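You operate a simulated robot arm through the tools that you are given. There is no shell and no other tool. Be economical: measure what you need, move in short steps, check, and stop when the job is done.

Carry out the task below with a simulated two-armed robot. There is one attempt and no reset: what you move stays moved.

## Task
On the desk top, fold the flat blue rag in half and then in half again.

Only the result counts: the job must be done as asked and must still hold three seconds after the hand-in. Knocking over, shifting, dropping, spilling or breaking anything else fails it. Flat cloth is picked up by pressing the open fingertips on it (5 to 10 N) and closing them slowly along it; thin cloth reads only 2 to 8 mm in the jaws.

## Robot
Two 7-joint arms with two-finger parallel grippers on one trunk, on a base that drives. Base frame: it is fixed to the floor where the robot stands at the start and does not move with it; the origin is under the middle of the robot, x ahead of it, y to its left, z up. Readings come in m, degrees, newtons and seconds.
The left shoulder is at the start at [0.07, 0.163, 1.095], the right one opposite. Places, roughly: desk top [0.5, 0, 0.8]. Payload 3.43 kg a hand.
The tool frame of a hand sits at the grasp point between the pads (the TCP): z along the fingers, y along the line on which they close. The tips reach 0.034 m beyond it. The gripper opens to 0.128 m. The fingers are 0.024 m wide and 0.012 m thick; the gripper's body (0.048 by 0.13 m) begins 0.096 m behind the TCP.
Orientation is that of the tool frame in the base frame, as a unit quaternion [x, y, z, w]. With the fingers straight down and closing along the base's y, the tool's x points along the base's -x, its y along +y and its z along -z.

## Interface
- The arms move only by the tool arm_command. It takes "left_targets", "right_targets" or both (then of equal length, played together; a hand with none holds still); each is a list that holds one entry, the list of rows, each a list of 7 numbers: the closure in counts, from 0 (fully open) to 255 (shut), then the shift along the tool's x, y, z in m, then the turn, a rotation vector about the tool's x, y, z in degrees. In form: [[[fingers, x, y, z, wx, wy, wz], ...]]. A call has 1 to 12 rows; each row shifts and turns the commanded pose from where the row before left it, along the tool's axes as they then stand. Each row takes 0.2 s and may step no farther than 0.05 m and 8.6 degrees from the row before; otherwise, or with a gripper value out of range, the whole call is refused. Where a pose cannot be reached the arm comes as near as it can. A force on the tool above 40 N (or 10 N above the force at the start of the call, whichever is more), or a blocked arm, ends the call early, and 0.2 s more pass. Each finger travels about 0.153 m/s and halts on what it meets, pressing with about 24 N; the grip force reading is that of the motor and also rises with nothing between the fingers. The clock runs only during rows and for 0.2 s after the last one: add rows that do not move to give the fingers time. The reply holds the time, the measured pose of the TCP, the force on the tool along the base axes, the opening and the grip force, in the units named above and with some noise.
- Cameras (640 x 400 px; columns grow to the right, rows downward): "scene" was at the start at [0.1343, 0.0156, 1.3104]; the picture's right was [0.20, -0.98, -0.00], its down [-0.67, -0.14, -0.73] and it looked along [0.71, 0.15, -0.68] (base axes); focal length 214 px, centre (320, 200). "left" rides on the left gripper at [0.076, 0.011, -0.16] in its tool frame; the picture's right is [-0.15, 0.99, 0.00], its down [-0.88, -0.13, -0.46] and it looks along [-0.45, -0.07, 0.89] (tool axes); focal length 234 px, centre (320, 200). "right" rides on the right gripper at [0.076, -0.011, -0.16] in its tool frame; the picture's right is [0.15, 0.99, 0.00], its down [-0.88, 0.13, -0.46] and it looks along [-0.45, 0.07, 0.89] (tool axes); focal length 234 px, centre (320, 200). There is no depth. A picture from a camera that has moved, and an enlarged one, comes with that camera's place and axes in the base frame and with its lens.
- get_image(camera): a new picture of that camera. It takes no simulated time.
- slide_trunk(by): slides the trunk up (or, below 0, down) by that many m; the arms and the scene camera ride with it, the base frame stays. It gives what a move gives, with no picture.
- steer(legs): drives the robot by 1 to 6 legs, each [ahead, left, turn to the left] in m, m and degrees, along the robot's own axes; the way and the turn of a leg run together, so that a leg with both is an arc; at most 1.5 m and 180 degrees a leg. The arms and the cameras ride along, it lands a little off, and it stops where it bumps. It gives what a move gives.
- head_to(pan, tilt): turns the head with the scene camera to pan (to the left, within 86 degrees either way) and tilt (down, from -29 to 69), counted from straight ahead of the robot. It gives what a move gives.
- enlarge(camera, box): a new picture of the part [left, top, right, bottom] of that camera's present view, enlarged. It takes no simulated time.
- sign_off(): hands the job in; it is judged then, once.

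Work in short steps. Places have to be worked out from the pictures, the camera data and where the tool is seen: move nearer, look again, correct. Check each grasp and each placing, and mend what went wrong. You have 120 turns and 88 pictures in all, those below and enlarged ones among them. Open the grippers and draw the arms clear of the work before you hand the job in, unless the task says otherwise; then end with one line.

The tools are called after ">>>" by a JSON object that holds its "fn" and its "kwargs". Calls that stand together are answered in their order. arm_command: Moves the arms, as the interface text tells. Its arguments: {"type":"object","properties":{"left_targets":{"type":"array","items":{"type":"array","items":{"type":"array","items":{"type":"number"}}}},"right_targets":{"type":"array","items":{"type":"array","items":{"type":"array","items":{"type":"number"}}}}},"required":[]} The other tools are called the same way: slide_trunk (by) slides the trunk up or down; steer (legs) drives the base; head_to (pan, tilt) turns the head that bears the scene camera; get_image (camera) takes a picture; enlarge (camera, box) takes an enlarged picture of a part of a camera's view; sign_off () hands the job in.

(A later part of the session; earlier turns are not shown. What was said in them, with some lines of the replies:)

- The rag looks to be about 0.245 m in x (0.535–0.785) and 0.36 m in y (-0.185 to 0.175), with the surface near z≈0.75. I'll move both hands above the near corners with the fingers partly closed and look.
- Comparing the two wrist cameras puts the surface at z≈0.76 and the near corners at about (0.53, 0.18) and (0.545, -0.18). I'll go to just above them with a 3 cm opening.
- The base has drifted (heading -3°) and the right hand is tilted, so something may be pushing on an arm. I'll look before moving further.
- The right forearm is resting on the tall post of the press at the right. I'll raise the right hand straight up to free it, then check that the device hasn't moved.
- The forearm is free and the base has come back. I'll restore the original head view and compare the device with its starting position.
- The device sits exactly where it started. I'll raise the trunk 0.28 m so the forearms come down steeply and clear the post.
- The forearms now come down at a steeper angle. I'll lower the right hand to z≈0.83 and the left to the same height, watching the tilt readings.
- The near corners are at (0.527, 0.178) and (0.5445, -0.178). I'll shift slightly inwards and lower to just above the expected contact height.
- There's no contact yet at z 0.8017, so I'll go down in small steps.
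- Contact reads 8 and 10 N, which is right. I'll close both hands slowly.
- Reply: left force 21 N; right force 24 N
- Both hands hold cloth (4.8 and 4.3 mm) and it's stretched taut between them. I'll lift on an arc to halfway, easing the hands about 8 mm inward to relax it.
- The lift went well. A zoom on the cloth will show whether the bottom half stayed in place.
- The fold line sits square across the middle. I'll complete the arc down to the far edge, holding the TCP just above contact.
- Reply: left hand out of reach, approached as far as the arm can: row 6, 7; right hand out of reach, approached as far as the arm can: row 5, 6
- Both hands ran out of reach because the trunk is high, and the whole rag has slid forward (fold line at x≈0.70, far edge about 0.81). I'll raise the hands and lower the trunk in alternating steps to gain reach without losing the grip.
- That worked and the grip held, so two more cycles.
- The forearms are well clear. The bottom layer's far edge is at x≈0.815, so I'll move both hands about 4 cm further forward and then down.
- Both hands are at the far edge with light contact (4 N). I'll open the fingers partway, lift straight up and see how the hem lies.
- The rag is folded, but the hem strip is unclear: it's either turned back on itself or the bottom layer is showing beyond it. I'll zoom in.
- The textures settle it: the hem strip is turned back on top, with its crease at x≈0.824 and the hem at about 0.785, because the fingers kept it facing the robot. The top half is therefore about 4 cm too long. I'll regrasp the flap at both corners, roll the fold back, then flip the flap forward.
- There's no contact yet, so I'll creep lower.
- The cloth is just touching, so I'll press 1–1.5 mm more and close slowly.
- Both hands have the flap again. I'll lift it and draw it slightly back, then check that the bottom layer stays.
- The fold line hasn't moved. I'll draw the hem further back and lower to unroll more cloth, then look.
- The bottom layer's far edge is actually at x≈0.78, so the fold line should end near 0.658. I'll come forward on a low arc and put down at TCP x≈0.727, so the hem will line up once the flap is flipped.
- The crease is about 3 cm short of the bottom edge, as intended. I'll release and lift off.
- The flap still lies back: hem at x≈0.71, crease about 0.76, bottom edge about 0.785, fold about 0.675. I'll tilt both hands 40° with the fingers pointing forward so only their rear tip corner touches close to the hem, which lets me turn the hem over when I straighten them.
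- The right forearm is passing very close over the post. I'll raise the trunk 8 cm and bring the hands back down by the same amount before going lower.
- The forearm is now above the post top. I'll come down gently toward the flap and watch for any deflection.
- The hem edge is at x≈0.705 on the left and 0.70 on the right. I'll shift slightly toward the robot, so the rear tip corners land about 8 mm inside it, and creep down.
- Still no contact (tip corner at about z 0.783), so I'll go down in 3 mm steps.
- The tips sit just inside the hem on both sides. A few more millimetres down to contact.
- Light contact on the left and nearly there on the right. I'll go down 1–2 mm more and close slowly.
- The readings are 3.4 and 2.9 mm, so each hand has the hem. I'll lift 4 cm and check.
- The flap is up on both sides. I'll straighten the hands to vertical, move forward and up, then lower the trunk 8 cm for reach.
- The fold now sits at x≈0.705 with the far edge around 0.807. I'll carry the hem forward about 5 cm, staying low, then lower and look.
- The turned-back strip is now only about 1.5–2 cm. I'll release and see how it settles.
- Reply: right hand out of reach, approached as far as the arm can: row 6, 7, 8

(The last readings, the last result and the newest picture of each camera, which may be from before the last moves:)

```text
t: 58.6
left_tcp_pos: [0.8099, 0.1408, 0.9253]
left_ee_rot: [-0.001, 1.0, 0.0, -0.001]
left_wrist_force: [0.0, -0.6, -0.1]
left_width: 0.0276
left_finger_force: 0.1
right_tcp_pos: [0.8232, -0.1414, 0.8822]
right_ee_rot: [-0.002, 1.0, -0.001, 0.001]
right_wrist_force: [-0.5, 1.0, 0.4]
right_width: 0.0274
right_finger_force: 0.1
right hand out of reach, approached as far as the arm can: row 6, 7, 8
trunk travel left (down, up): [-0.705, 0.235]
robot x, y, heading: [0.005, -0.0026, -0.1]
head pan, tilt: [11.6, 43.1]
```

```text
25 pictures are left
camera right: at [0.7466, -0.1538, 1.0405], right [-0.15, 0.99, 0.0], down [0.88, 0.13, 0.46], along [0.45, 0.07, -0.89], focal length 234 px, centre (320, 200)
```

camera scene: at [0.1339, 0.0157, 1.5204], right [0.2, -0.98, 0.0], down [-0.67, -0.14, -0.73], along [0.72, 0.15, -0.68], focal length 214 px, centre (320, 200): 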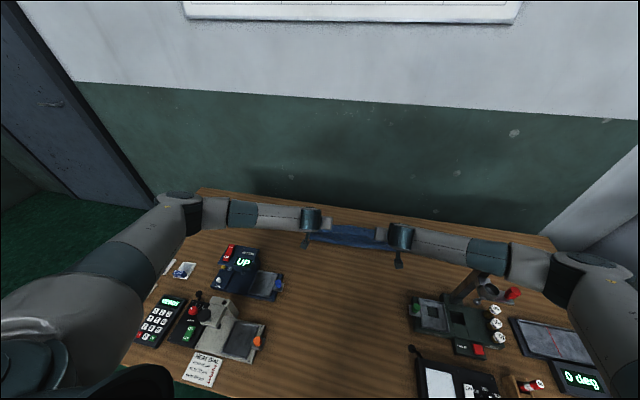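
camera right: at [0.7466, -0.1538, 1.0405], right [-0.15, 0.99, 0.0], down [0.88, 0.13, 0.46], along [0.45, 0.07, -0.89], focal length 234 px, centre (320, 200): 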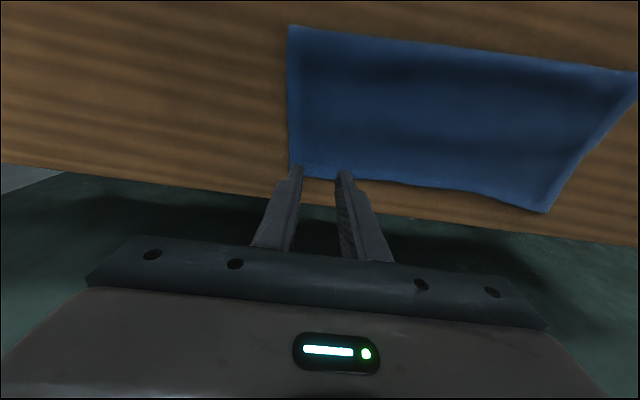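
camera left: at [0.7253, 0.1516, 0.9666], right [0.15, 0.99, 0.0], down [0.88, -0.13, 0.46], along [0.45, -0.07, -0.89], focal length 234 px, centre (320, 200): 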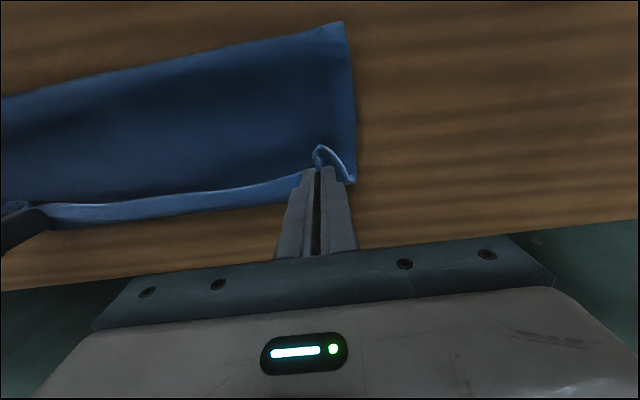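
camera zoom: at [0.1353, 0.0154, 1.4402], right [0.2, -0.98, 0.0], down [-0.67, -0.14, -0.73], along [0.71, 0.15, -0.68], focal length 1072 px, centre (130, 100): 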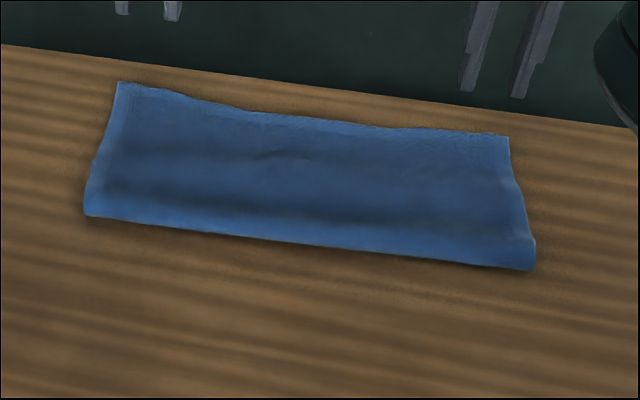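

The hem has flopped flat, with no turned-back strip. The top layer now reaches x≈0.855 against the bottom edge at about 0.80 (fold at 0.705), so it overhangs. I'll tilt the hands forward 24° to reach the overhanging hem.

>>> {"fn": "arm_command", "kwargs": {"left_targets": [[[200, 0, 0, 0, 0, -8, 0], [205, 0, 0, 0, 0, -8, 0], [205, 0, 0, 0, 0, -8, 0], [205, 0, 0, 0, 0, 0, 0], [205, 0, 0, 0, 0, 0, 0]]], "right_targets": [[[200, 0, 0, 0, 0, -8, 0], [205, 0, 0, 0, 0, -8, 0], [205, 0, 0, 0, 0, -8, 0], [205, 0, 0, 0, 0, 0, 0], [205, 0, 0, 0, 0, 0, 0]]]}}

```text
t: 59.9
left_tcp_pos: [0.8102, 0.1379, 0.9238]
left_ee_rot: [-0.001, 0.978, 0.001, 0.207]
left_wrist_force: [-0.6, -0.8, -0.5]
left_width: 0.0252
left_finger_force: 0.0
right_tcp_pos: [0.8756, -0.1472, 0.9052]
right_ee_rot: [0.004, 0.983, -0.005, 0.184]
right_wrist_force: [-0.2, 1.0, -0.4]
right_width: 0.0251
right_finger_force: 0.1
right hand out of reach, approached as far as the arm can: row 1, 2, 3
trunk travel left (down, up): [-0.705, 0.235]
robot x, y, heading: [-0.0011, 0.004, -0.1]
head pan, tilt: [11.6, 43.1]
```

The right hand drifted outward at its reach limit. I'll pull it back toward the robot and re-read, and move the left hand toward its target.

>>> {"fn": "arm_command", "kwargs": {"right_targets": [[[205, 0.0229, 0, -0.0102, 0, 0, 0], [205, 0.0229, 0, -0.0102, 0, 0, 0], [205, 0, 0, 0, 0, 0, 0], [205, 0, 0, 0, 0, 0, 0]]], "left_targets": [[[205, -0.0012, 0.002, 0.0405, 0, 0, 0], [205, 0.012, 0, 0.027, 0, 0, 0], [205, 0.008, 0, 0.018, 0, 0, 0], [205, 0, 0, 0, 0, 0, 0]]]}}

```text
t: 60.9
left_tcp_pos: [0.8263, 0.1407, 0.8399]
left_ee_rot: [-0.001, 0.978, 0.0, 0.208]
left_wrist_force: [-0.2, 0.0, 0.9]
left_width: 0.0252
left_finger_force: 0.0
right_tcp_pos: [0.8238, -0.1462, 0.9087]
right_ee_rot: [0.0, 0.978, 0.0, 0.207]
right_wrist_force: [-0.2, 0.1, 0.7]
right_width: 0.025
right_finger_force: 0.1
trunk travel left (down, up): [-0.705, 0.235]
robot x, y, heading: [0.0017, 0.0007, -0.3]
head pan, tilt: [11.6, 43.1]
```

The right hand has recovered. I'll bring both to just above the hem at x≈0.832.

>>> {"fn": "arm_command", "kwargs": {"right_targets": [[[205, 0.0105, 0.002, 0.03, 0, 0, 0], [205, 0.0105, 0.002, 0.03, 0, 0, 0], [205, 0.0104, 0.002, 0.03, 0, 0, 0], [205, 0, 0, 0, 0, 0, 0]]], "left_targets": [[[205, 0.002, 0, 0.0095, 0, 0, 0], [205, 0.002, 0, 0.0095, 0, 0, 0], [205, 0.0019, 0, 0.009, 0, 0, 0], [205, 0, 0, 0, 0, 0, 0]]]}}

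>>> {"fn": "enlarge", "kwargs": {"camera": "left", "box": [200, 80, 456, 240]}}

>>> {"fn": "enlarge", "kwargs": {"camera": "right", "box": [200, 80, 456, 240]}}

```text
t: 61.9
left_tcp_pos: [0.8324, 0.141, 0.8106]
left_ee_rot: [-0.001, 0.978, 0.001, 0.207]
left_wrist_force: [-0.7, -0.1, 0.2]
left_width: 0.025
left_finger_force: 0.0
right_tcp_pos: [0.8324, -0.1418, 0.813]
right_ee_rot: [0.0, 0.978, 0.0, 0.209]
right_wrist_force: [-0.4, 0.4, 0.5]
right_width: 0.0252
right_finger_force: 0.2
trunk travel left (down, up): [-0.705, 0.235]
robot x, y, heading: [0.0003, -0.0023, -0.2]
head pan, tilt: [11.6, 43.1]
```

```text
2.50 times, centred on (328, 160) of left
camera zoom: at [0.6995, 0.1522, 0.9251], right [0.13, 0.99, 0.06], down [0.62, -0.13, 0.77], along [0.77, -0.07, -0.63], focal length 585 px, centre (300, 300)
```

zoom: 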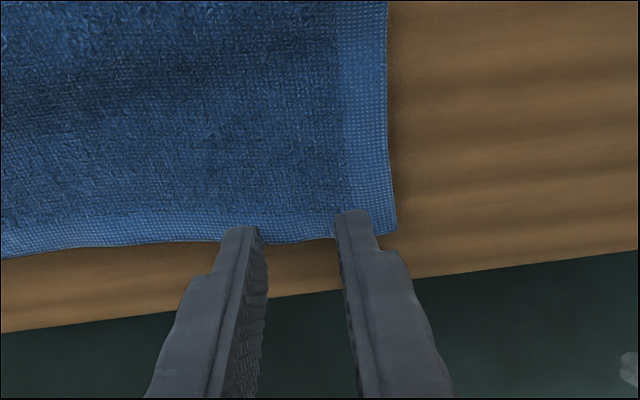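

```text
2.50 times, centred on (328, 160) of right
camera zoom: at [0.6978, -0.1533, 0.927], right [-0.13, 0.99, -0.06], down [0.62, 0.13, 0.77], along [0.77, 0.07, -0.63], focal length 585 px, centre (300, 300)
```

zoom: 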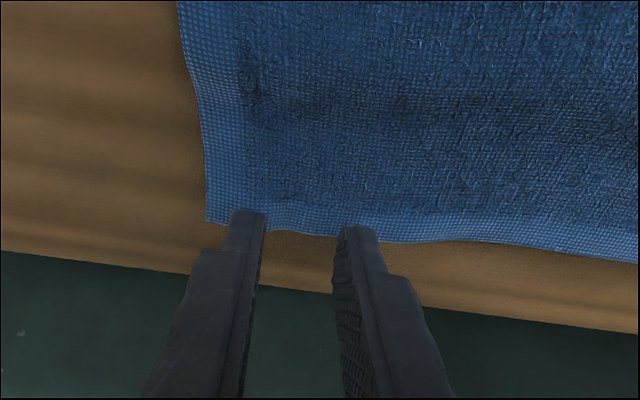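

The fingertips sit just inside the hem, which is at x≈0.858. Lowering to contact.

>>> {"fn": "arm_command", "kwargs": {"right_targets": [[[205, 0.0022, 0, 0.005, 0, 0, 0], [205, 0.0018, 0, 0.0041, 0, 0, 0], [205, 0, 0, 0, 0, 0, 0]]], "left_targets": [[[205, 0.0018, 0, 0.0041, 0, 0, 0], [205, 0.0014, 0, 0.0032, 0, 0, 0], [205, 0, 0, 0, 0, 0, 0]]]}}

```text
t: 62.6
left_tcp_pos: [0.8332, 0.1414, 0.8026]
left_ee_rot: [-0.001, 0.978, 0.0, 0.208]
left_wrist_force: [0.1, 0.8, 0.6]
left_width: 0.0249
left_finger_force: 0.0
right_tcp_pos: [0.8335, -0.1408, 0.8032]
right_ee_rot: [0.0, 0.978, -0.001, 0.209]
right_wrist_force: [-0.1, 0.6, 0.3]
right_width: 0.0253
right_finger_force: 0.0
trunk travel left (down, up): [-0.705, 0.235]
robot x, y, heading: [-0.0034, -0.0004, 0.0]
head pan, tilt: [11.6, 43.1]
```

>>> {"fn": "arm_command", "kwargs": {"right_targets": [[[205, 0.0008, 0, 0.0018, 0, 0, 0], [205, 0.0008, 0, 0.0018, 0, 0, 0], [205, 0, 0, 0, 0, 0, 0]]], "left_targets": [[[205, 0.0008, 0, 0.0018, 0, 0, 0], [205, 0.0006, 0, 0.0014, 0, 0, 0], [205, 0, 0, 0, 0, 0, 0]]]}}

```text
t: 63.5
left_tcp_pos: [0.8326, 0.1419, 0.8004]
left_ee_rot: [-0.001, 0.978, 0.0, 0.208]
left_wrist_force: [0.3, -0.4, 0.6]
left_width: 0.025
left_finger_force: 0.1
right_tcp_pos: [0.8332, -0.1413, 0.7983]
right_ee_rot: [0.0, 0.978, 0.0, 0.207]
right_wrist_force: [-0.4, -1.1, 3.4]
right_width: 0.0252
right_finger_force: 0.1
trunk travel left (down, up): [-0.705, 0.235]
robot x, y, heading: [-0.0, -0.0007, -0.1]
head pan, tilt: [11.6, 43.1]
```

The right hand is in contact (3.4 N). I'll press both slightly more and close slowly.

>>> {"fn": "arm_command", "kwargs": {"right_targets": [[[205, 0.0004, 0, 0.0009, 0, 0, 0], [205, 0, 0, 0, 0, 0, 0], [211, 0, 0, 0, 0, 0, 0], [217, 0, 0, 0, 0, 0, 0], [223, 0, 0, 0, 0, 0, 0], [229, 0, 0, 0, 0, 0, 0], [235, 0, 0, 0, 0, 0, 0], [241, 0, 0, 0, 0, 0, 0], [247, 0, 0, 0, 0, 0, 0], [255, 0, 0, 0, 0, 0, 0], [255, 0, 0, 0, 0, 0, 0]]], "left_targets": [[[205, 0.0008, 0, 0.0018, 0, 0, 0], [205, 0.0006, 0, 0.0014, 0, 0, 0], [211, 0, 0, 0, 0, 0, 0], [217, 0, 0, 0, 0, 0, 0], [223, 0, 0, 0, 0, 0, 0], [229, 0, 0, 0, 0, 0, 0], [235, 0, 0, 0, 0, 0, 0], [241, 0, 0, 0, 0, 0, 0], [247, 0, 0, 0, 0, 0, 0], [255, 0, 0, 0, 0, 0, 0], [255, 0, 0, 0, 0, 0, 0]]]}}

```text
t: 65.8
left_tcp_pos: [0.8322, 0.1416, 0.7978]
left_ee_rot: [-0.001, 0.978, 0.0, 0.21]
left_wrist_force: [1.1, -0.7, 18.6]
left_width: 0.0036
left_finger_force: 23.9
right_tcp_pos: [0.8318, -0.1411, 0.8001]
right_ee_rot: [0.0, 0.978, 0.0, 0.209]
right_wrist_force: [-0.1, 0.0, 1.3]
right_width: 0.0
right_finger_force: 23.9
trunk travel left (down, up): [-0.705, 0.235]
robot x, y, heading: [0.0, -0.0009, 0.3]
head pan, tilt: [11.6, 43.1]
```

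The left hand has the cloth (3.6 mm) but the right slipped off (0.0). I'll reopen the right and press harder while the left holds.

>>> {"fn": "arm_command", "kwargs": {"right_targets": [[[235, 0, 0, -0.002, 0, 0, 0], [215, 0, 0, 0, 0, 0, 0], [195, 0, 0, 0, 0, 0, 0], [195, 0, 0, 0, 0, 0, 0], [195, 0.0007, 0, 0.0036, 0, 0, 0], [195, 0.0002, 0, 0.0005, 0, 0, 0], [195, 0, 0, 0, 0, 0, 0]]]}}

```text
t: 67.5
left_tcp_pos: [0.832, 0.1411, 0.7974]
left_ee_rot: [-0.001, 0.978, 0.001, 0.209]
left_wrist_force: [5.0, -0.2, 19.4]
left_width: 0.0036
left_finger_force: 23.8
right_tcp_pos: [0.8319, -0.1417, 0.7989]
right_ee_rot: [0.001, 0.978, -0.001, 0.21]
right_wrist_force: [-1.4, -1.8, 6.2]
right_width: 0.03
right_finger_force: 0.1
trunk travel left (down, up): [-0.705, 0.235]
robot x, y, heading: [-0.0001, 0.0028, 0.2]
head pan, tilt: [11.6, 43.1]
```

>>> {"fn": "arm_command", "kwargs": {"right_targets": [[[195, 0.0002, 0, 0.0006, 0, 0, 0], [201, 0, 0, 0, 0, 0, 0], [207, 0, 0, 0, 0, 0, 0], [213, 0, 0, 0, 0, 0, 0], [219, 0, 0, 0, 0, 0, 0], [225, 0, 0, 0, 0, 0, 0], [231, 0.0001, 0, 0.0003, 0, 0, 0], [237, 0, 0, 0, 0, 0, 0], [243, 0, 0, 0, 0, 0, 0], [249, 0, 0, 0, 0, 0, 0], [255, 0, 0, 0, 0, 0, 0], [255, 0, 0, 0, 0, 0, 0]]]}}

```text
t: 70.0
left_tcp_pos: [0.8309, 0.141, 0.7988]
left_ee_rot: [-0.001, 0.978, 0.0, 0.21]
left_wrist_force: [3.4, -4.0, 9.8]
left_width: 0.0036
left_finger_force: 24.2
right_tcp_pos: [0.832, -0.1413, 0.7981]
right_ee_rot: [0.001, 0.978, -0.001, 0.21]
right_wrist_force: [1.3, 2.5, 21.2]
right_width: 0.0039
right_finger_force: 23.9
trunk travel left (down, up): [-0.705, 0.235]
robot x, y, heading: [0.0007, 0.0018, 0.1]
head pan, tilt: [11.6, 43.1]
```

Both hands hold the hem now (3.6 and 3.9 mm). I'll lift, straighten to vertical and draw back to x≈0.63 to unroll the fold.

>>> {"fn": "arm_command", "kwargs": {"left_targets": [[[255, -0.0061, 0, -0.0137, 0, 0, 0], [255, -0.001, 0, -0.027, 0, 0, 0], [255, 0.0102, 0, -0.0264, 0, 0, 0], [255, 0, 0, 0, 0, 8, 0], [255, 0, 0, 0, 0, 8, 0], [255, 0, 0, 0, 0, 8, 0], [255, 0.03, 0, 0, 0, 0, 0], [255, 0.03, 0, 0, 0, 0, 0], [255, 0.03, 0, 0, 0, 0, 0], [255, 0.03, 0, 0.01, 0, 0, 0], [255, 0.03, 0, 0.01, 0, 0, 0], [255, 0.02, 0, 0.01, 0, 0, 0]]], "right_targets": [[[255, -0.0061, 0, -0.0137, 0, 0, 0], [255, -0.001, 0, -0.027, 0, 0, 0], [255, 0.0102, 0, -0.0264, 0, 0, 0], [255, 0, 0, 0, 0, 8, 0], [255, 0, 0, 0, 0, 8, 0], [255, 0, 0, 0, 0, 8, 0], [255, 0.03, 0, 0, 0, 0, 0], [255, 0.03, 0, 0, 0, 0, 0], [255, 0.03, 0, 0, 0, 0, 0], [255, 0.03, 0, 0.01, 0, 0, 0], [255, 0.03, 0, 0.01, 0, 0, 0], [255, 0.02, 0, 0.01, 0, 0, 0]]]}}

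>>> {"fn": "enlarge", "kwargs": {"camera": "scene", "box": [262, 160, 438, 270]}}

```text
t: 72.7
left_tcp_pos: [0.6319, 0.1413, 0.8253]
left_ee_rot: [-0.002, 1.0, 0.0, 0.0]
left_wrist_force: [0.8, -2.7, -0.8]
left_width: 0.0031
left_finger_force: 23.9
right_tcp_pos: [0.6326, -0.1398, 0.8255]
right_ee_rot: [0.0, 1.0, 0.0, 0.0]
right_wrist_force: [-0.2, 2.2, 0.2]
right_width: 0.0035
right_finger_force: 24.2
trunk travel left (down, up): [-0.705, 0.235]
robot x, y, heading: [-0.0028, -0.0021, 0.1]
head pan, tilt: [11.6, 43.1]
```

```text
3.64 times, centred on (350, 215) of scene
camera zoom: at [0.1339, 0.0158, 1.4405], right [0.2, -0.98, 0.0], down [-0.67, -0.14, -0.73], along [0.72, 0.15, -0.68], focal length 780 px, centre (211, 146)
```

zoom: 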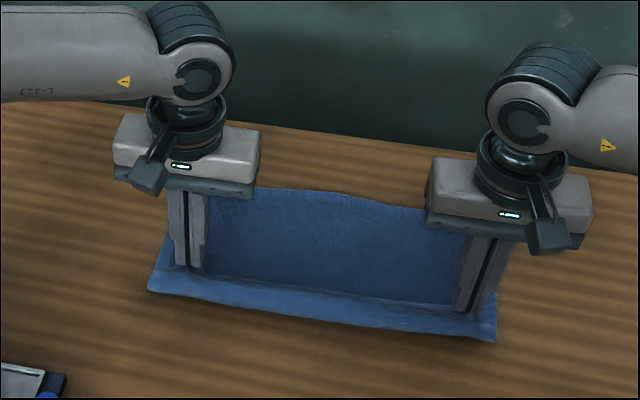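

The fold has unrolled to x≈0.62 with the bottom edge at 0.788, so the fold should finish near 0.665. I'll bring the hem forward low to TCP x≈0.768 and set it down.

>>> {"fn": "arm_command", "kwargs": {"left_targets": [[[255, -0.015, 0, -0.006, 0, 0, 0], [255, -0.02, 0, -0.004, 0, 0, 0], [255, -0.02, 0, 0, 0, 0, 0], [255, -0.02, 0, 0, 0, 0, 0], [255, -0.02, 0, 0, 0, 0, 0], [255, -0.018, 0, 0.005, 0, 0, 0], [255, -0.013, 0, 0.009, 0, 0, 0], [255, -0.01, 0, 0.011, 0, 0, 0], [255, 0, 0, 0.006, 0, 0, 0], [255, 0, 0, 0, 0, 0, 0]]], "right_targets": [[[255, -0.015, 0, -0.006, 0, 0, 0], [255, -0.02, 0, -0.004, 0, 0, 0], [255, -0.02, 0, 0, 0, 0, 0], [255, -0.02, 0, 0, 0, 0, 0], [255, -0.02, 0, 0, 0, 0, 0], [255, -0.018, 0, 0.005, 0, 0, 0], [255, -0.013, 0, 0.009, 0, 0, 0], [255, -0.01, 0, 0.011, 0, 0, 0], [255, 0, 0, 0.006, 0, 0, 0], [255, 0, 0, 0, 0, 0, 0]]]}}

>>> {"fn": "enlarge", "kwargs": {"camera": "scene", "box": [278, 170, 438, 270]}}

```text
t: 74.8
left_tcp_pos: [0.768, 0.1412, 0.8063]
left_ee_rot: [-0.001, 1.0, 0.0, 0.0]
left_wrist_force: [-0.2, -3.0, 2.2]
left_width: 0.0035
left_finger_force: 23.7
right_tcp_pos: [0.769, -0.1397, 0.8036]
right_ee_rot: [0.0, 1.0, 0.0, 0.0]
right_wrist_force: [0.7, 2.1, 1.4]
right_width: 0.0036
right_finger_force: 23.9
trunk travel left (down, up): [-0.705, 0.235]
robot x, y, heading: [0.002, -0.0019, 0.0]
head pan, tilt: [11.6, 43.1]
```

```text
4.00 times, centred on (358, 220) of scene
camera zoom: at [0.1341, 0.0156, 1.4404], right [0.2, -0.98, 0.0], down [-0.67, -0.14, -0.73], along [0.72, 0.15, -0.68], focal length 858 px, centre (168, 120)
```

zoom: 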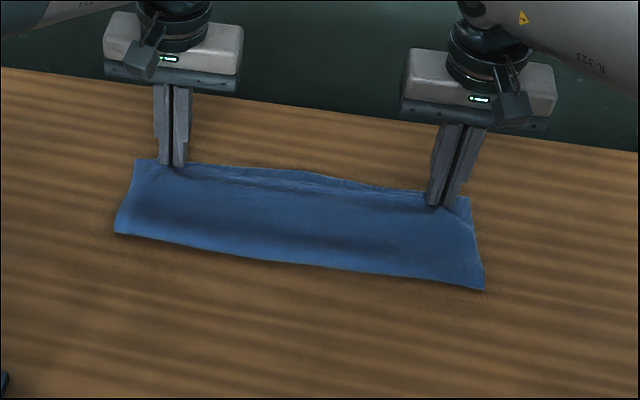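

The fold line is straight at x≈0.675, nearly the ideal 0.665. I'll release and lift away.

>>> {"fn": "arm_command", "kwargs": {"left_targets": [[[255, 0, 0, 0.002, 0, 0, 0], [235, 0, 0, 0, 0, 0, 0], [215, 0, 0, 0, 0, 0, 0], [195, 0, 0, 0, 0, 0, 0], [195, 0, 0, 0, 0, 0, 0], [195, 0, 0, -0.01, 0, 0, 0], [195, 0.01, 0, -0.03, 0, 0, 0], [195, 0.02, 0, -0.04, 0, 0, 0], [195, 0.03, 0, -0.04, 0, 0, 0], [195, 0, 0, 0, 0, 0, 0]]], "right_targets": [[[255, 0, 0, 0.001, 0, 0, 0], [235, 0, 0, 0, 0, 0, 0], [215, 0, 0, 0, 0, 0, 0], [195, 0, 0, 0, 0, 0, 0], [195, 0, 0, 0, 0, 0, 0], [195, 0, 0, -0.01, 0, 0, 0], [195, 0.01, 0, -0.03, 0, 0, 0], [195, 0.02, 0, -0.04, 0, 0, 0], [195, 0.03, 0, -0.04, 0, 0, 0], [195, 0, 0, 0, 0, 0, 0]]]}}

>>> {"fn": "enlarge", "kwargs": {"camera": "scene", "box": [278, 170, 438, 270]}}

>>> {"fn": "get_image", "kwargs": {"camera": "left"}}

```text
t: 77.0
left_tcp_pos: [0.7086, 0.1417, 0.9219]
left_ee_rot: [0.0, 1.0, 0.0, -0.001]
left_wrist_force: [0.4, 0.2, 0.1]
left_width: 0.0301
left_finger_force: 0.1
right_tcp_pos: [0.7113, -0.1408, 0.9187]
right_ee_rot: [0.001, 1.0, 0.0, -0.001]
right_wrist_force: [0.1, 0.1, 0.2]
right_width: 0.03
right_finger_force: 0.0
trunk travel left (down, up): [-0.705, 0.235]
robot x, y, heading: [-0.0014, 0.0008, -0.2]
head pan, tilt: [11.6, 43.1]
```

```text
4.00 times, centred on (358, 220) of scene
camera zoom: at [0.1363, 0.0157, 1.4401], right [0.2, -0.98, 0.0], down [-0.67, -0.14, -0.73], along [0.71, 0.15, -0.68], focal length 858 px, centre (168, 120)
```

zoom: 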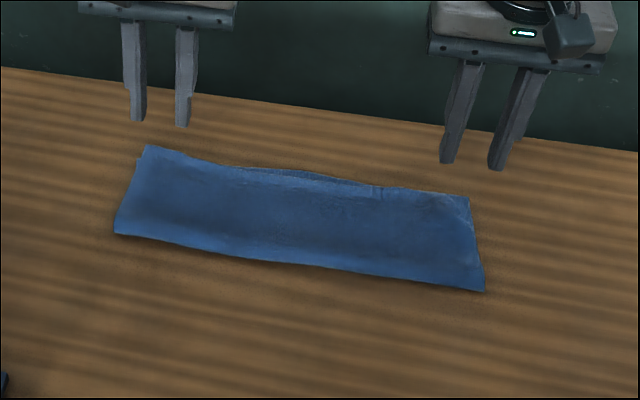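

```text
19 pictures are left
camera left: at [0.6345, 0.1531, 1.0814], right [0.14, 0.99, 0.0], down [0.88, -0.13, 0.45], along [0.45, -0.07, -0.89], focal length 234 px, centre (320, 200)
```

left: 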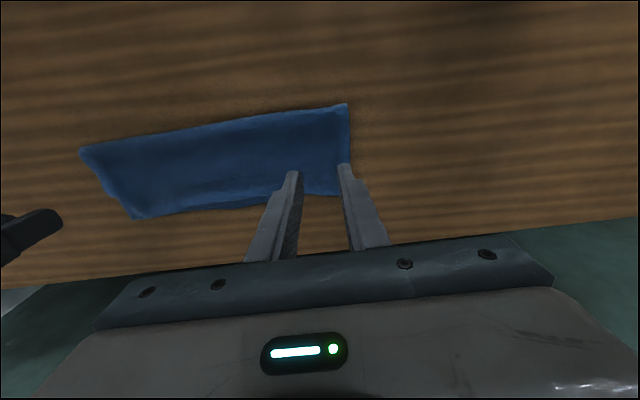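

The first fold is clean: a flat strip spanning x 0.675–0.795 and y ±0.178. For the second fold I'll park the right arm up and away, then bring the left hand over the middle of the left end with one finger just outside the edge.

>>> {"fn": "arm_command", "kwargs": {"right_targets": [[[195, 0, 0, -0.045, 0, 0, 0], [195, 0, 0, -0.045, 0, 0, 0], [195, 0.01, -0.035, -0.025, 0, 0, 0], [195, 0.01, -0.035, -0.025, 0, 0, 0], [195, 0.01, -0.035, -0.02, 0, 0, 0], [195, 0.01, -0.035, -0.02, 0, 0, 0], [195, 0.01, -0.035, -0.02, 0, 0, 0], [195, 0.01, -0.035, 0, 0, 0, 0], [195, 0, -0.035, 0, 0, 0, 0], [195, 0, 0, 0, 0, 0, 0]]], "left_targets": [[[165, -0.007, 0.008, 0.03, 0, 0, 0], [165, -0.007, 0.008, 0.03, 0, 0, 0], [165, -0.007, 0.007, 0.03, 0, 0, 0], [165, 0, 0, 0, 0, 0, 0], [165, 0, 0, 0, 0, 0, 0], [165, 0, 0, 0, 0, 0, 0], [165, 0, 0, 0, 0, 0, 0], [165, 0, 0, 0, 0, 0, 0], [165, 0, 0, 0, 0, 0, 0], [165, 0, 0, 0, 0, 0, 0]]]}}

>>> {"fn": "enlarge", "kwargs": {"camera": "left", "box": [160, 60, 480, 260]}}

```text
t: 79.2
left_tcp_pos: [0.7288, 0.1671, 0.8332]
left_ee_rot: [-0.001, 1.0, 0.0, 0.0]
left_wrist_force: [-0.2, -0.3, -0.2]
left_width: 0.0452
left_finger_force: 0.0
right_tcp_pos: [0.6491, -0.3854, 1.1227]
right_ee_rot: [0.001, 1.0, 0.0, 0.0]
right_wrist_force: [0.2, 0.0, -0.8]
right_width: 0.03
right_finger_force: 0.1
trunk travel left (down, up): [-0.705, 0.235]
robot x, y, heading: [0.0019, -0.0022, -0.3]
head pan, tilt: [11.6, 43.1]
```

```text
2.00 times, centred on (320, 160) of left
camera zoom: at [0.6548, 0.1783, 0.9918], right [0.14, 0.99, 0.0], down [0.88, -0.13, 0.46], along [0.45, -0.07, -0.89], focal length 468 px, centre (320, 280)
```

zoom: 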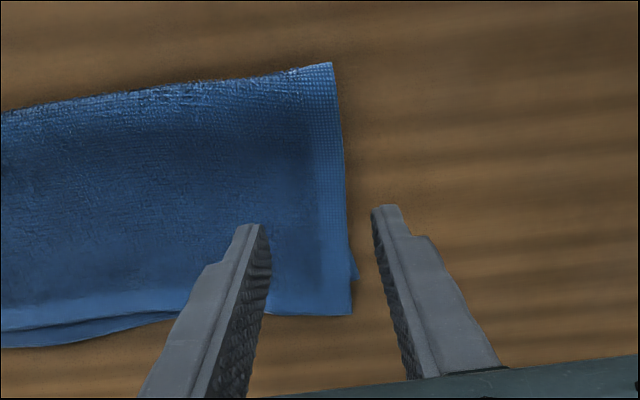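

The left edge at the grip is at y≈0.179. I'll shift 4 mm inward and lower to near contact.

>>> {"fn": "arm_command", "kwargs": {"left_targets": [[[165, 0, -0.004, 0.015, 0, 0, 0], [165, 0, 0, 0.012, 0, 0, 0], [165, 0, 0, 0.004, 0, 0, 0], [165, 0, 0, 0, 0, 0, 0]]]}}

```text
t: 80.2
left_tcp_pos: [0.7287, 0.1611, 0.802]
left_ee_rot: [-0.001, 1.0, 0.0, 0.0]
left_wrist_force: [-0.8, -0.3, 1.1]
left_width: 0.0453
left_finger_force: 0.8
right_tcp_pos: [0.6486, -0.386, 1.1226]
right_ee_rot: [0.0, 1.0, 0.0, -0.001]
right_wrist_force: [-0.1, 0.6, 0.1]
right_width: 0.03
right_finger_force: 0.1
trunk travel left (down, up): [-0.705, 0.235]
robot x, y, heading: [-0.0013, -0.0032, 0.1]
head pan, tilt: [11.6, 43.1]
```

>>> {"fn": "arm_command", "kwargs": {"left_targets": [[[165, 0, 0, 0.002, 0, 0, 0], [165, 0, 0, 0.002, 0, 0, 0], [165, 0, 0, 0, 0, 0, 0]]]}}

```text
t: 81.0
left_tcp_pos: [0.7287, 0.1597, 0.7984]
left_ee_rot: [-0.001, 1.0, -0.001, 0.001]
left_wrist_force: [0.5, 0.5, 9.0]
left_width: 0.0448
left_finger_force: 0.0
right_tcp_pos: [0.6471, -0.386, 1.1231]
right_ee_rot: [0.0, 1.0, 0.0, 0.001]
right_wrist_force: [-0.2, -0.6, -0.5]
right_width: 0.03
right_finger_force: 0.0
trunk travel left (down, up): [-0.705, 0.235]
robot x, y, heading: [-0.0004, 0.0009, 0.4]
head pan, tilt: [11.6, 43.1]
```

9 N with the fingers straddling the edge. I'll close slowly.

>>> {"fn": "arm_command", "kwargs": {"left_targets": [[[173, 0, 0, 0, 0, 0, 0], [181, 0, 0, 0, 0, 0, 0], [189, 0, 0, 0, 0, 0, 0], [197, 0, 0, 0, 0, 0, 0], [205, 0, 0, 0, 0, 0, 0], [213, 0, 0, 0, 0, 0, 0], [221, 0, 0, 0, 0, 0, 0], [229, 0, 0, 0, 0, 0, 0], [237, 0, 0, 0, 0, 0, 0], [245, 0, 0, 0, 0, 0, 0], [255, 0, 0, 0, 0, 0, 0], [255, 0, 0, 0, 0, 0, 0]]]}}

>>> {"fn": "enlarge", "kwargs": {"camera": "left", "box": [160, 60, 480, 260]}}

```text
t: 83.7
left_tcp_pos: [0.7278, 0.1584, 0.7985]
left_ee_rot: [0.0, 1.0, 0.001, 0.0]
left_wrist_force: [-0.7, -3.7, 13.3]
left_width: 0.0079
left_finger_force: 24.0
right_tcp_pos: [0.6469, -0.3874, 1.1234]
right_ee_rot: [-0.001, 1.0, 0.0, 0.001]
right_wrist_force: [0.7, 0.5, -0.6]
right_width: 0.0303
right_finger_force: 0.1
trunk travel left (down, up): [-0.705, 0.235]
robot x, y, heading: [0.0051, -0.0017, 0.1]
head pan, tilt: [11.6, 43.1]
```

```text
2.00 times, centred on (320, 160) of left
camera zoom: at [0.6536, 0.1707, 0.9583], right [0.15, 0.99, 0.0], down [0.88, -0.13, 0.46], along [0.45, -0.07, -0.89], focal length 468 px, centre (320, 280)
```

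zoom: 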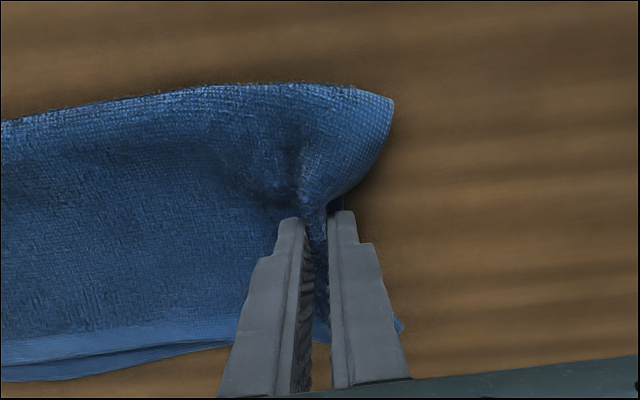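

The reading is 7.9 mm, which fits both layers. I'll lift 5 cm with a slight inward move and check.

>>> {"fn": "arm_command", "kwargs": {"left_targets": [[[255, 0, -0.002, -0.012, 0, 0, 0], [255, 0, -0.006, -0.018, 0, 0, 0], [255, 0, -0.01, -0.02, 0, 0, 0], [255, 0, 0, 0, 0, 0, 0]]]}}

>>> {"fn": "enlarge", "kwargs": {"camera": "scene", "box": [278, 160, 438, 260]}}

```text
t: 84.7
left_tcp_pos: [0.7305, 0.1412, 0.8472]
left_ee_rot: [-0.001, 1.0, 0.0, 0.0]
left_wrist_force: [0.3, -0.5, -0.3]
left_width: 0.0071
left_finger_force: 23.6
right_tcp_pos: [0.6495, -0.3854, 1.1231]
right_ee_rot: [0.0, 1.0, 0.0, 0.0]
right_wrist_force: [0.5, -0.1, 0.9]
right_width: 0.03
right_finger_force: 0.1
trunk travel left (down, up): [-0.705, 0.235]
robot x, y, heading: [0.001, -0.0024, -0.0]
head pan, tilt: [11.6, 43.1]
```

```text
4.00 times, centred on (358, 210) of scene
camera zoom: at [0.1346, 0.016, 1.4403], right [0.2, -0.98, 0.0], down [-0.67, -0.14, -0.73], along [0.71, 0.15, -0.68], focal length 858 px, centre (168, 160)
```

zoom: 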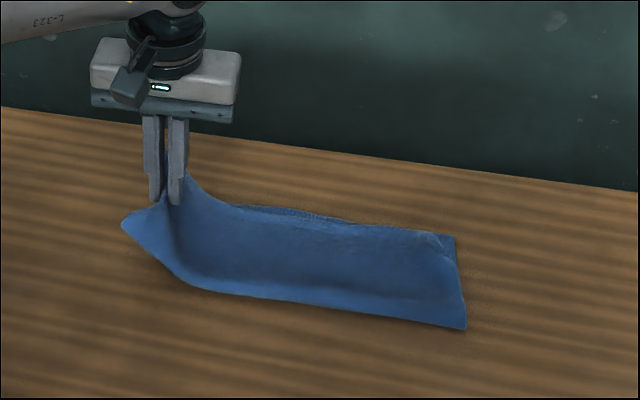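

Both layers come up together. I'll arc the end inward to the middle, lower the trunk 8 cm for reach (raising the parked right hand), then look.

>>> {"fn": "arm_command", "kwargs": {"left_targets": [[[255, 0, -0.02, -0.02, 0, 0, 0], [255, 0, -0.025, -0.02, 0, 0, 0], [255, 0, -0.03, -0.018, 0, 0, 0], [255, 0, -0.03, -0.015, 0, 0, 0], [255, 0, -0.03, -0.01, 0, 0, 0], [255, 0, 0, 0, 0, 0, 0]]], "right_targets": [[[195, 0, 0, -0.02, 0, 0, 0], [195, 0, 0, -0.02, 0, 0, 0], [195, 0, 0, -0.02, 0, 0, 0], [195, 0, 0, -0.02, 0, 0, 0], [195, 0, 0, 0, 0, 0, 0], [195, 0, 0, 0, 0, 0, 0]]]}}

>>> {"fn": "slide_trunk", "kwargs": {"by": -0.07}}

>>> {"fn": "get_image", "kwargs": {"camera": "scene"}}

```text
t: 86.0
left_tcp_pos: [0.7292, 0.0087, 0.9324]
left_ee_rot: [-0.002, 1.0, 0.0, 0.0]
left_wrist_force: [-0.6, -0.2, 0.1]
left_width: 0.0071
left_finger_force: 24.3
right_tcp_pos: [0.6498, -0.3849, 1.2041]
right_ee_rot: [0.0, 1.0, 0.0, 0.001]
right_wrist_force: [0.3, 0.6, -0.4]
right_width: 0.03
right_finger_force: 0.1
trunk travel left (down, up): [-0.705, 0.235]
robot x, y, heading: [-0.0027, 0.0034, 0.2]
head pan, tilt: [11.6, 43.1]
```

```text
t: 87.1
left_tcp_pos: [0.7291, 0.0086, 0.8629]
left_ee_rot: [0.0, 1.0, 0.0, 0.0]
left_wrist_force: [-0.2, -0.6, 0.8]
left_width: 0.007
left_finger_force: 24.1
right_tcp_pos: [0.6496, -0.3855, 1.1333]
right_ee_rot: [0.0, 1.0, 0.001, 0.001]
right_wrist_force: [-0.7, 0.5, 0.2]
right_width: 0.0302
right_finger_force: 0.1
trunk travel left (down, up): [-0.635, 0.305]
robot x, y, heading: [-0.0007, -0.003, -0.1]
head pan, tilt: [11.6, 43.1]
```

```text
15 pictures are left
camera scene: at [0.1341, 0.0157, 1.3705], right [0.2, -0.98, 0.0], down [-0.67, -0.14, -0.73], along [0.72, 0.15, -0.68], focal length 214 px, centre (320, 200)
```

scene: 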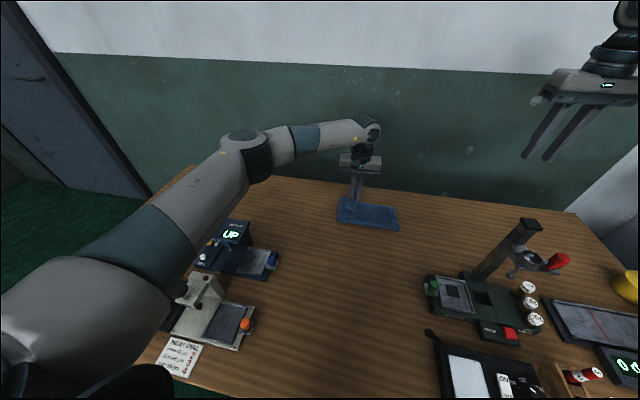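

The fold is rolling along nicely (currently at y≈0.05, right end at y≈-0.161, ideal fold line y≈0.01). I'll carry the end to y≈-0.14, leaning the hand 16° so the edge turns outward.

>>> {"fn": "arm_command", "kwargs": {"left_targets": [[[255, 0, -0.025, 0, 0, 0, 0], [255, 0, -0.028, 0, 0, 0, 0], [255, 0, -0.028, 0, 0, 0, 0], [255, 0, -0.025, 0.005, 0, 0, 0], [255, 0, -0.02, 0.01, 0, 0, 0], [255, 0, -0.015, 0.01, -8, 0, 0], [255, 0, -0.005, 0.01, -8, 0, 0], [255, 0, 0, 0.01, 0, 0, 0], [255, 0, 0, 0, 0, 0, 0]]]}}

>>> {"fn": "enlarge", "kwargs": {"camera": "scene", "box": [300, 160, 428, 240]}}

```text
t: 89.1
left_tcp_pos: [0.7224, -0.0883, 0.822]
left_ee_rot: [0.0, 0.997, 0.072, 0.0]
left_wrist_force: [0.5, -1.1, 0.7]
left_width: 0.0069
left_finger_force: 23.9
left hand out of reach, approached as far as the arm can: row 6, 7
right_tcp_pos: [0.6487, -0.3862, 1.1328]
right_ee_rot: [0.0, 1.0, 0.001, -0.001]
right_wrist_force: [0.1, -0.3, 0.2]
right_width: 0.0299
right_finger_force: 0.1
trunk travel left (down, up): [-0.635, 0.305]
robot x, y, heading: [-0.0012, -0.003, 0.0]
head pan, tilt: [11.6, 43.1]
```

```text
5.00 times, centred on (364, 200) of scene
camera zoom: at [0.1341, 0.0152, 1.3704], right [0.2, -0.98, 0.0], down [-0.67, -0.14, -0.73], along [0.72, 0.15, -0.68], focal length 1072 px, centre (100, 200)
```

zoom: 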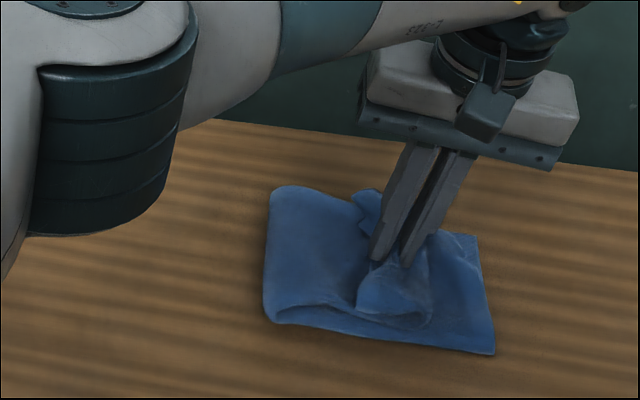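

The left hand hit its reach limit at y≈-0.09. I'll sidestep the base 6 cm to the right to carry the hand across, and then re-read.

>>> {"fn": "steer", "kwargs": {"legs": [[0, -0.06, 0]]}}

>>> {"fn": "enlarge", "kwargs": {"camera": "scene", "box": [280, 160, 408, 240]}}

```text
t: 90.1
left_tcp_pos: [0.7225, -0.1471, 0.8235]
left_ee_rot: [0.0, 0.997, 0.072, 0.0]
left_wrist_force: [-0.3, 0.2, 0.3]
left_width: 0.0066
left_finger_force: 24.2
right_tcp_pos: [0.6496, -0.4454, 1.1339]
right_ee_rot: [0.0, 1.0, 0.001, 0.0]
right_wrist_force: [-0.4, -0.6, -0.3]
right_width: 0.0301
right_finger_force: 0.1
trunk travel left (down, up): [-0.635, 0.305]
robot x, y, heading: [-0.0013, -0.0605, 0.1]
head pan, tilt: [11.6, 43.1]
```

```text
5.00 times, centred on (344, 200) of scene
camera zoom: at [0.1342, -0.0446, 1.3704], right [0.2, -0.98, 0.0], down [-0.67, -0.14, -0.73], along [0.71, 0.15, -0.68], focal length 1072 px, centre (200, 200)
```

zoom: 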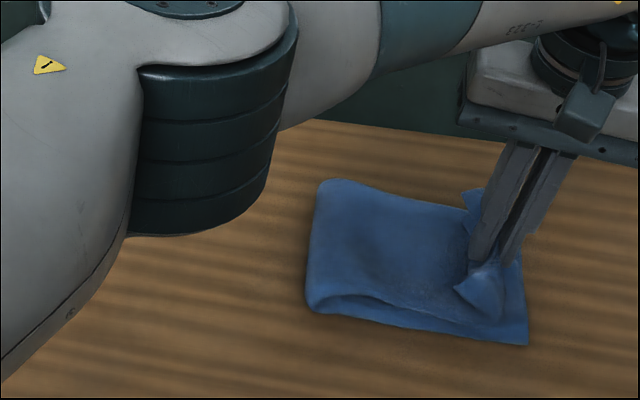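

The hand is at y≈-0.147 with the fold line near y≈-0.01 and the bottom end at -0.174, so it's well matched. I'll lower slightly, release, and lift.

>>> {"fn": "arm_command", "kwargs": {"left_targets": [[[255, 0, 0, 0.008, 0, 0, 0], [255, 0, 0, 0.003, 0, 0, 0], [235, 0, 0, 0, 0, 0, 0], [215, 0, 0, 0, 0, 0, 0], [195, 0, 0, 0, 0, 0, 0], [180, 0, 0, 0, 0, 0, 0], [180, 0, 0, 0, 0, 0, 0]]]}}

```text
t: 91.7
left_tcp_pos: [0.7222, -0.1464, 0.8108]
left_ee_rot: [-0.001, 0.997, 0.071, 0.0]
left_wrist_force: [0.6, 0.3, 1.1]
left_width: 0.0377
left_finger_force: 0.0
right_tcp_pos: [0.6485, -0.4459, 1.1333]
right_ee_rot: [0.0, 1.0, 0.0, -0.001]
right_wrist_force: [0.8, -0.2, -0.6]
right_width: 0.0301
right_finger_force: 0.1
trunk travel left (down, up): [-0.635, 0.305]
robot x, y, heading: [0.0002, -0.057, -0.1]
head pan, tilt: [11.6, 43.1]
```

The fingers are open. I'll lift straight up and look.

>>> {"fn": "arm_command", "kwargs": {"left_targets": [[[180, 0, 0, -0.01, 0, 0, 0], [180, 0, 0, -0.02, 0, 0, 0], [180, 0.005, 0, -0.03, 0, 0, 0], [180, 0.01, 0, -0.03, 0, 0, 0], [180, 0.02, 0.01, -0.03, 0, 0, 0], [180, 0.02, 0.02, -0.02, 0, 0, 0], [180, 0, 0, 0, 0, 0, 0]]]}}

>>> {"fn": "enlarge", "kwargs": {"camera": "scene", "box": [300, 170, 428, 250]}}

>>> {"fn": "get_image", "kwargs": {"camera": "left"}}

```text
t: 93.3
left_tcp_pos: [0.6657, -0.1387, 0.9534]
left_ee_rot: [-0.001, 0.997, 0.071, -0.001]
left_wrist_force: [0.4, -0.5, -0.4]
left_width: 0.0378
left_finger_force: 0.1
right_tcp_pos: [0.6503, -0.4456, 1.1327]
right_ee_rot: [0.0, 1.0, 0.001, 0.0]
right_wrist_force: [-1.1, 0.5, 0.2]
right_width: 0.0301
right_finger_force: 0.0
trunk travel left (down, up): [-0.635, 0.305]
robot x, y, heading: [-0.0021, -0.0597, 0.1]
head pan, tilt: [11.6, 43.1]
```

```text
5.00 times, centred on (364, 210) of scene
camera zoom: at [0.1348, -0.0456, 1.3703], right [0.2, -0.98, 0.0], down [-0.67, -0.14, -0.73], along [0.71, 0.15, -0.68], focal length 1072 px, centre (100, 150)
```

zoom: 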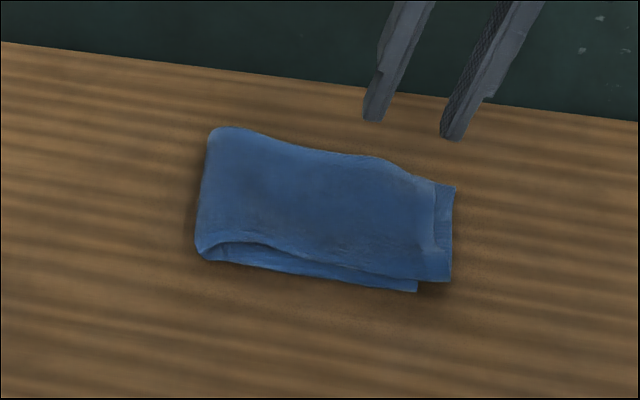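

```text
11 pictures are left
camera left: at [0.591, -0.1498, 1.1128], right [0.14, 0.98, 0.14], down [0.88, -0.19, 0.43], along [0.45, 0.06, -0.89], focal length 234 px, centre (320, 200)
```

left: 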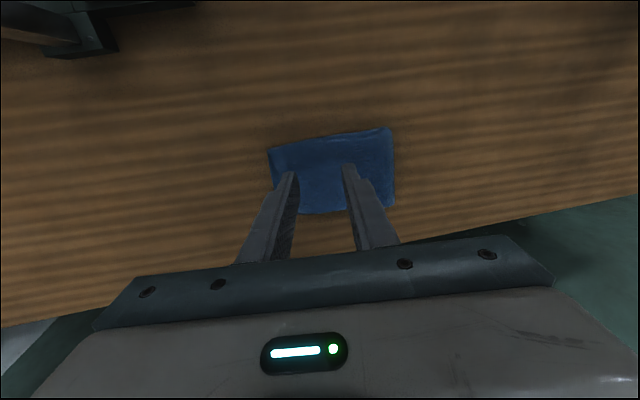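

The rag is folded into quarters, about 0.19 × 0.125 m, lying flat with only a 2 cm overhang. I'll open the grippers, draw the left arm up and to the left, and check the whole scene.

>>> {"fn": "arm_command", "kwargs": {"left_targets": [[[100, 0, 0, -0.04, 0, 0, 0], [0, 0, 0.02, -0.04, 0, 0, 0], [0, 0, 0.035, -0.03, 8, 0, 0], [0, 0, 0.04, -0.01, 0, 0, 0], [0, 0, 0.04, 0, 0, 0, 0], [0, 0, 0.04, 0, 0, 0, 0], [0, 0, 0.04, 0, 0, 0, 0], [0, 0, 0.04, 0, 0, 0, 0], [0, 0, 0, 0, 0, 0, 0]]], "right_targets": [[[100, 0, 0, 0, 0, 0, 0], [0, 0, 0, 0, 0, 0, 0], [0, 0, 0, 0, 0, 0, 0], [0, 0, 0, 0, 0, 0, 0], [0, 0, 0, 0, 0, 0, 0], [0, 0, 0, 0, 0, 0, 0], [0, 0, 0, 0, 0, 0, 0], [0, 0, 0, 0, 0, 0, 0], [0, 0, 0, 0, 0, 0, 0]]]}}

>>> {"fn": "get_image", "kwargs": {"camera": "scene"}}

>>> {"fn": "enlarge", "kwargs": {"camera": "scene", "box": [300, 170, 428, 250]}}

```text
t: 95.3
left_tcp_pos: [0.6681, 0.104, 1.082]
left_ee_rot: [-0.001, 1.0, 0.001, 0.0]
left_wrist_force: [-0.5, -0.6, 0.8]
left_width: 0.1279
left_finger_force: 0.1
right_tcp_pos: [0.6493, -0.4465, 1.1342]
right_ee_rot: [0.0, 1.0, 0.002, 0.001]
right_wrist_force: [-0.7, 0.3, -0.6]
right_width: 0.1281
right_finger_force: 0.0
trunk travel left (down, up): [-0.635, 0.305]
robot x, y, heading: [-0.0005, -0.06, -0.2]
head pan, tilt: [11.6, 43.1]
```

```text
10 pictures are left
camera scene: at [0.1344, -0.0458, 1.3704], right [0.2, -0.98, 0.0], down [-0.67, -0.14, -0.73], along [0.71, 0.15, -0.68], focal length 214 px, centre (320, 200)
```

scene: 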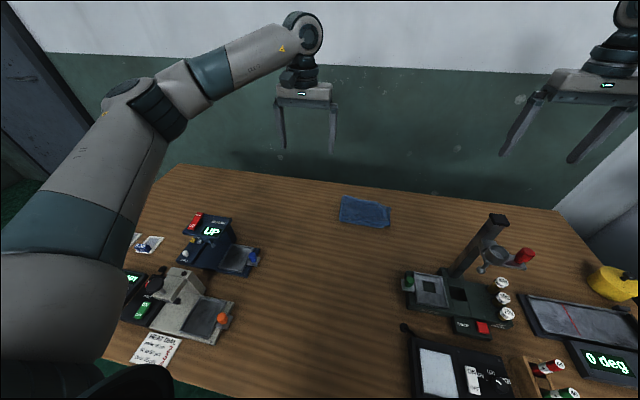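

```text
5.00 times, centred on (364, 210) of scene
camera zoom: at [0.1344, -0.0458, 1.3704], right [0.2, -0.98, 0.0], down [-0.67, -0.14, -0.73], along [0.71, 0.15, -0.68], focal length 1072 px, centre (100, 150)
```

zoom: 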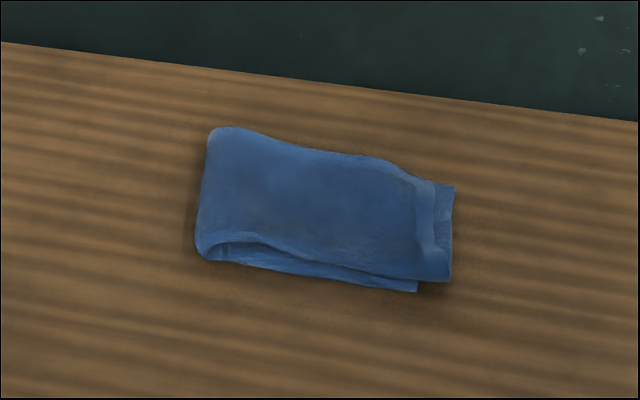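

The quarter fold is stable, both arms are clear with the grippers open, and everything else on the desk is where it was. Handing in.

>>> {"fn": "sign_off", "kwargs": {}}

```text
The job is handed in.
```

The blue rag is folded in half and then in half again on the desk. It lies as a flat quarter of about 0.19 × 0.125 m, with one end overhanging by about 2 cm. The right forearm rested briefly on the press post early on, but the press had not moved, and nothing else on the desk looks disturbed.
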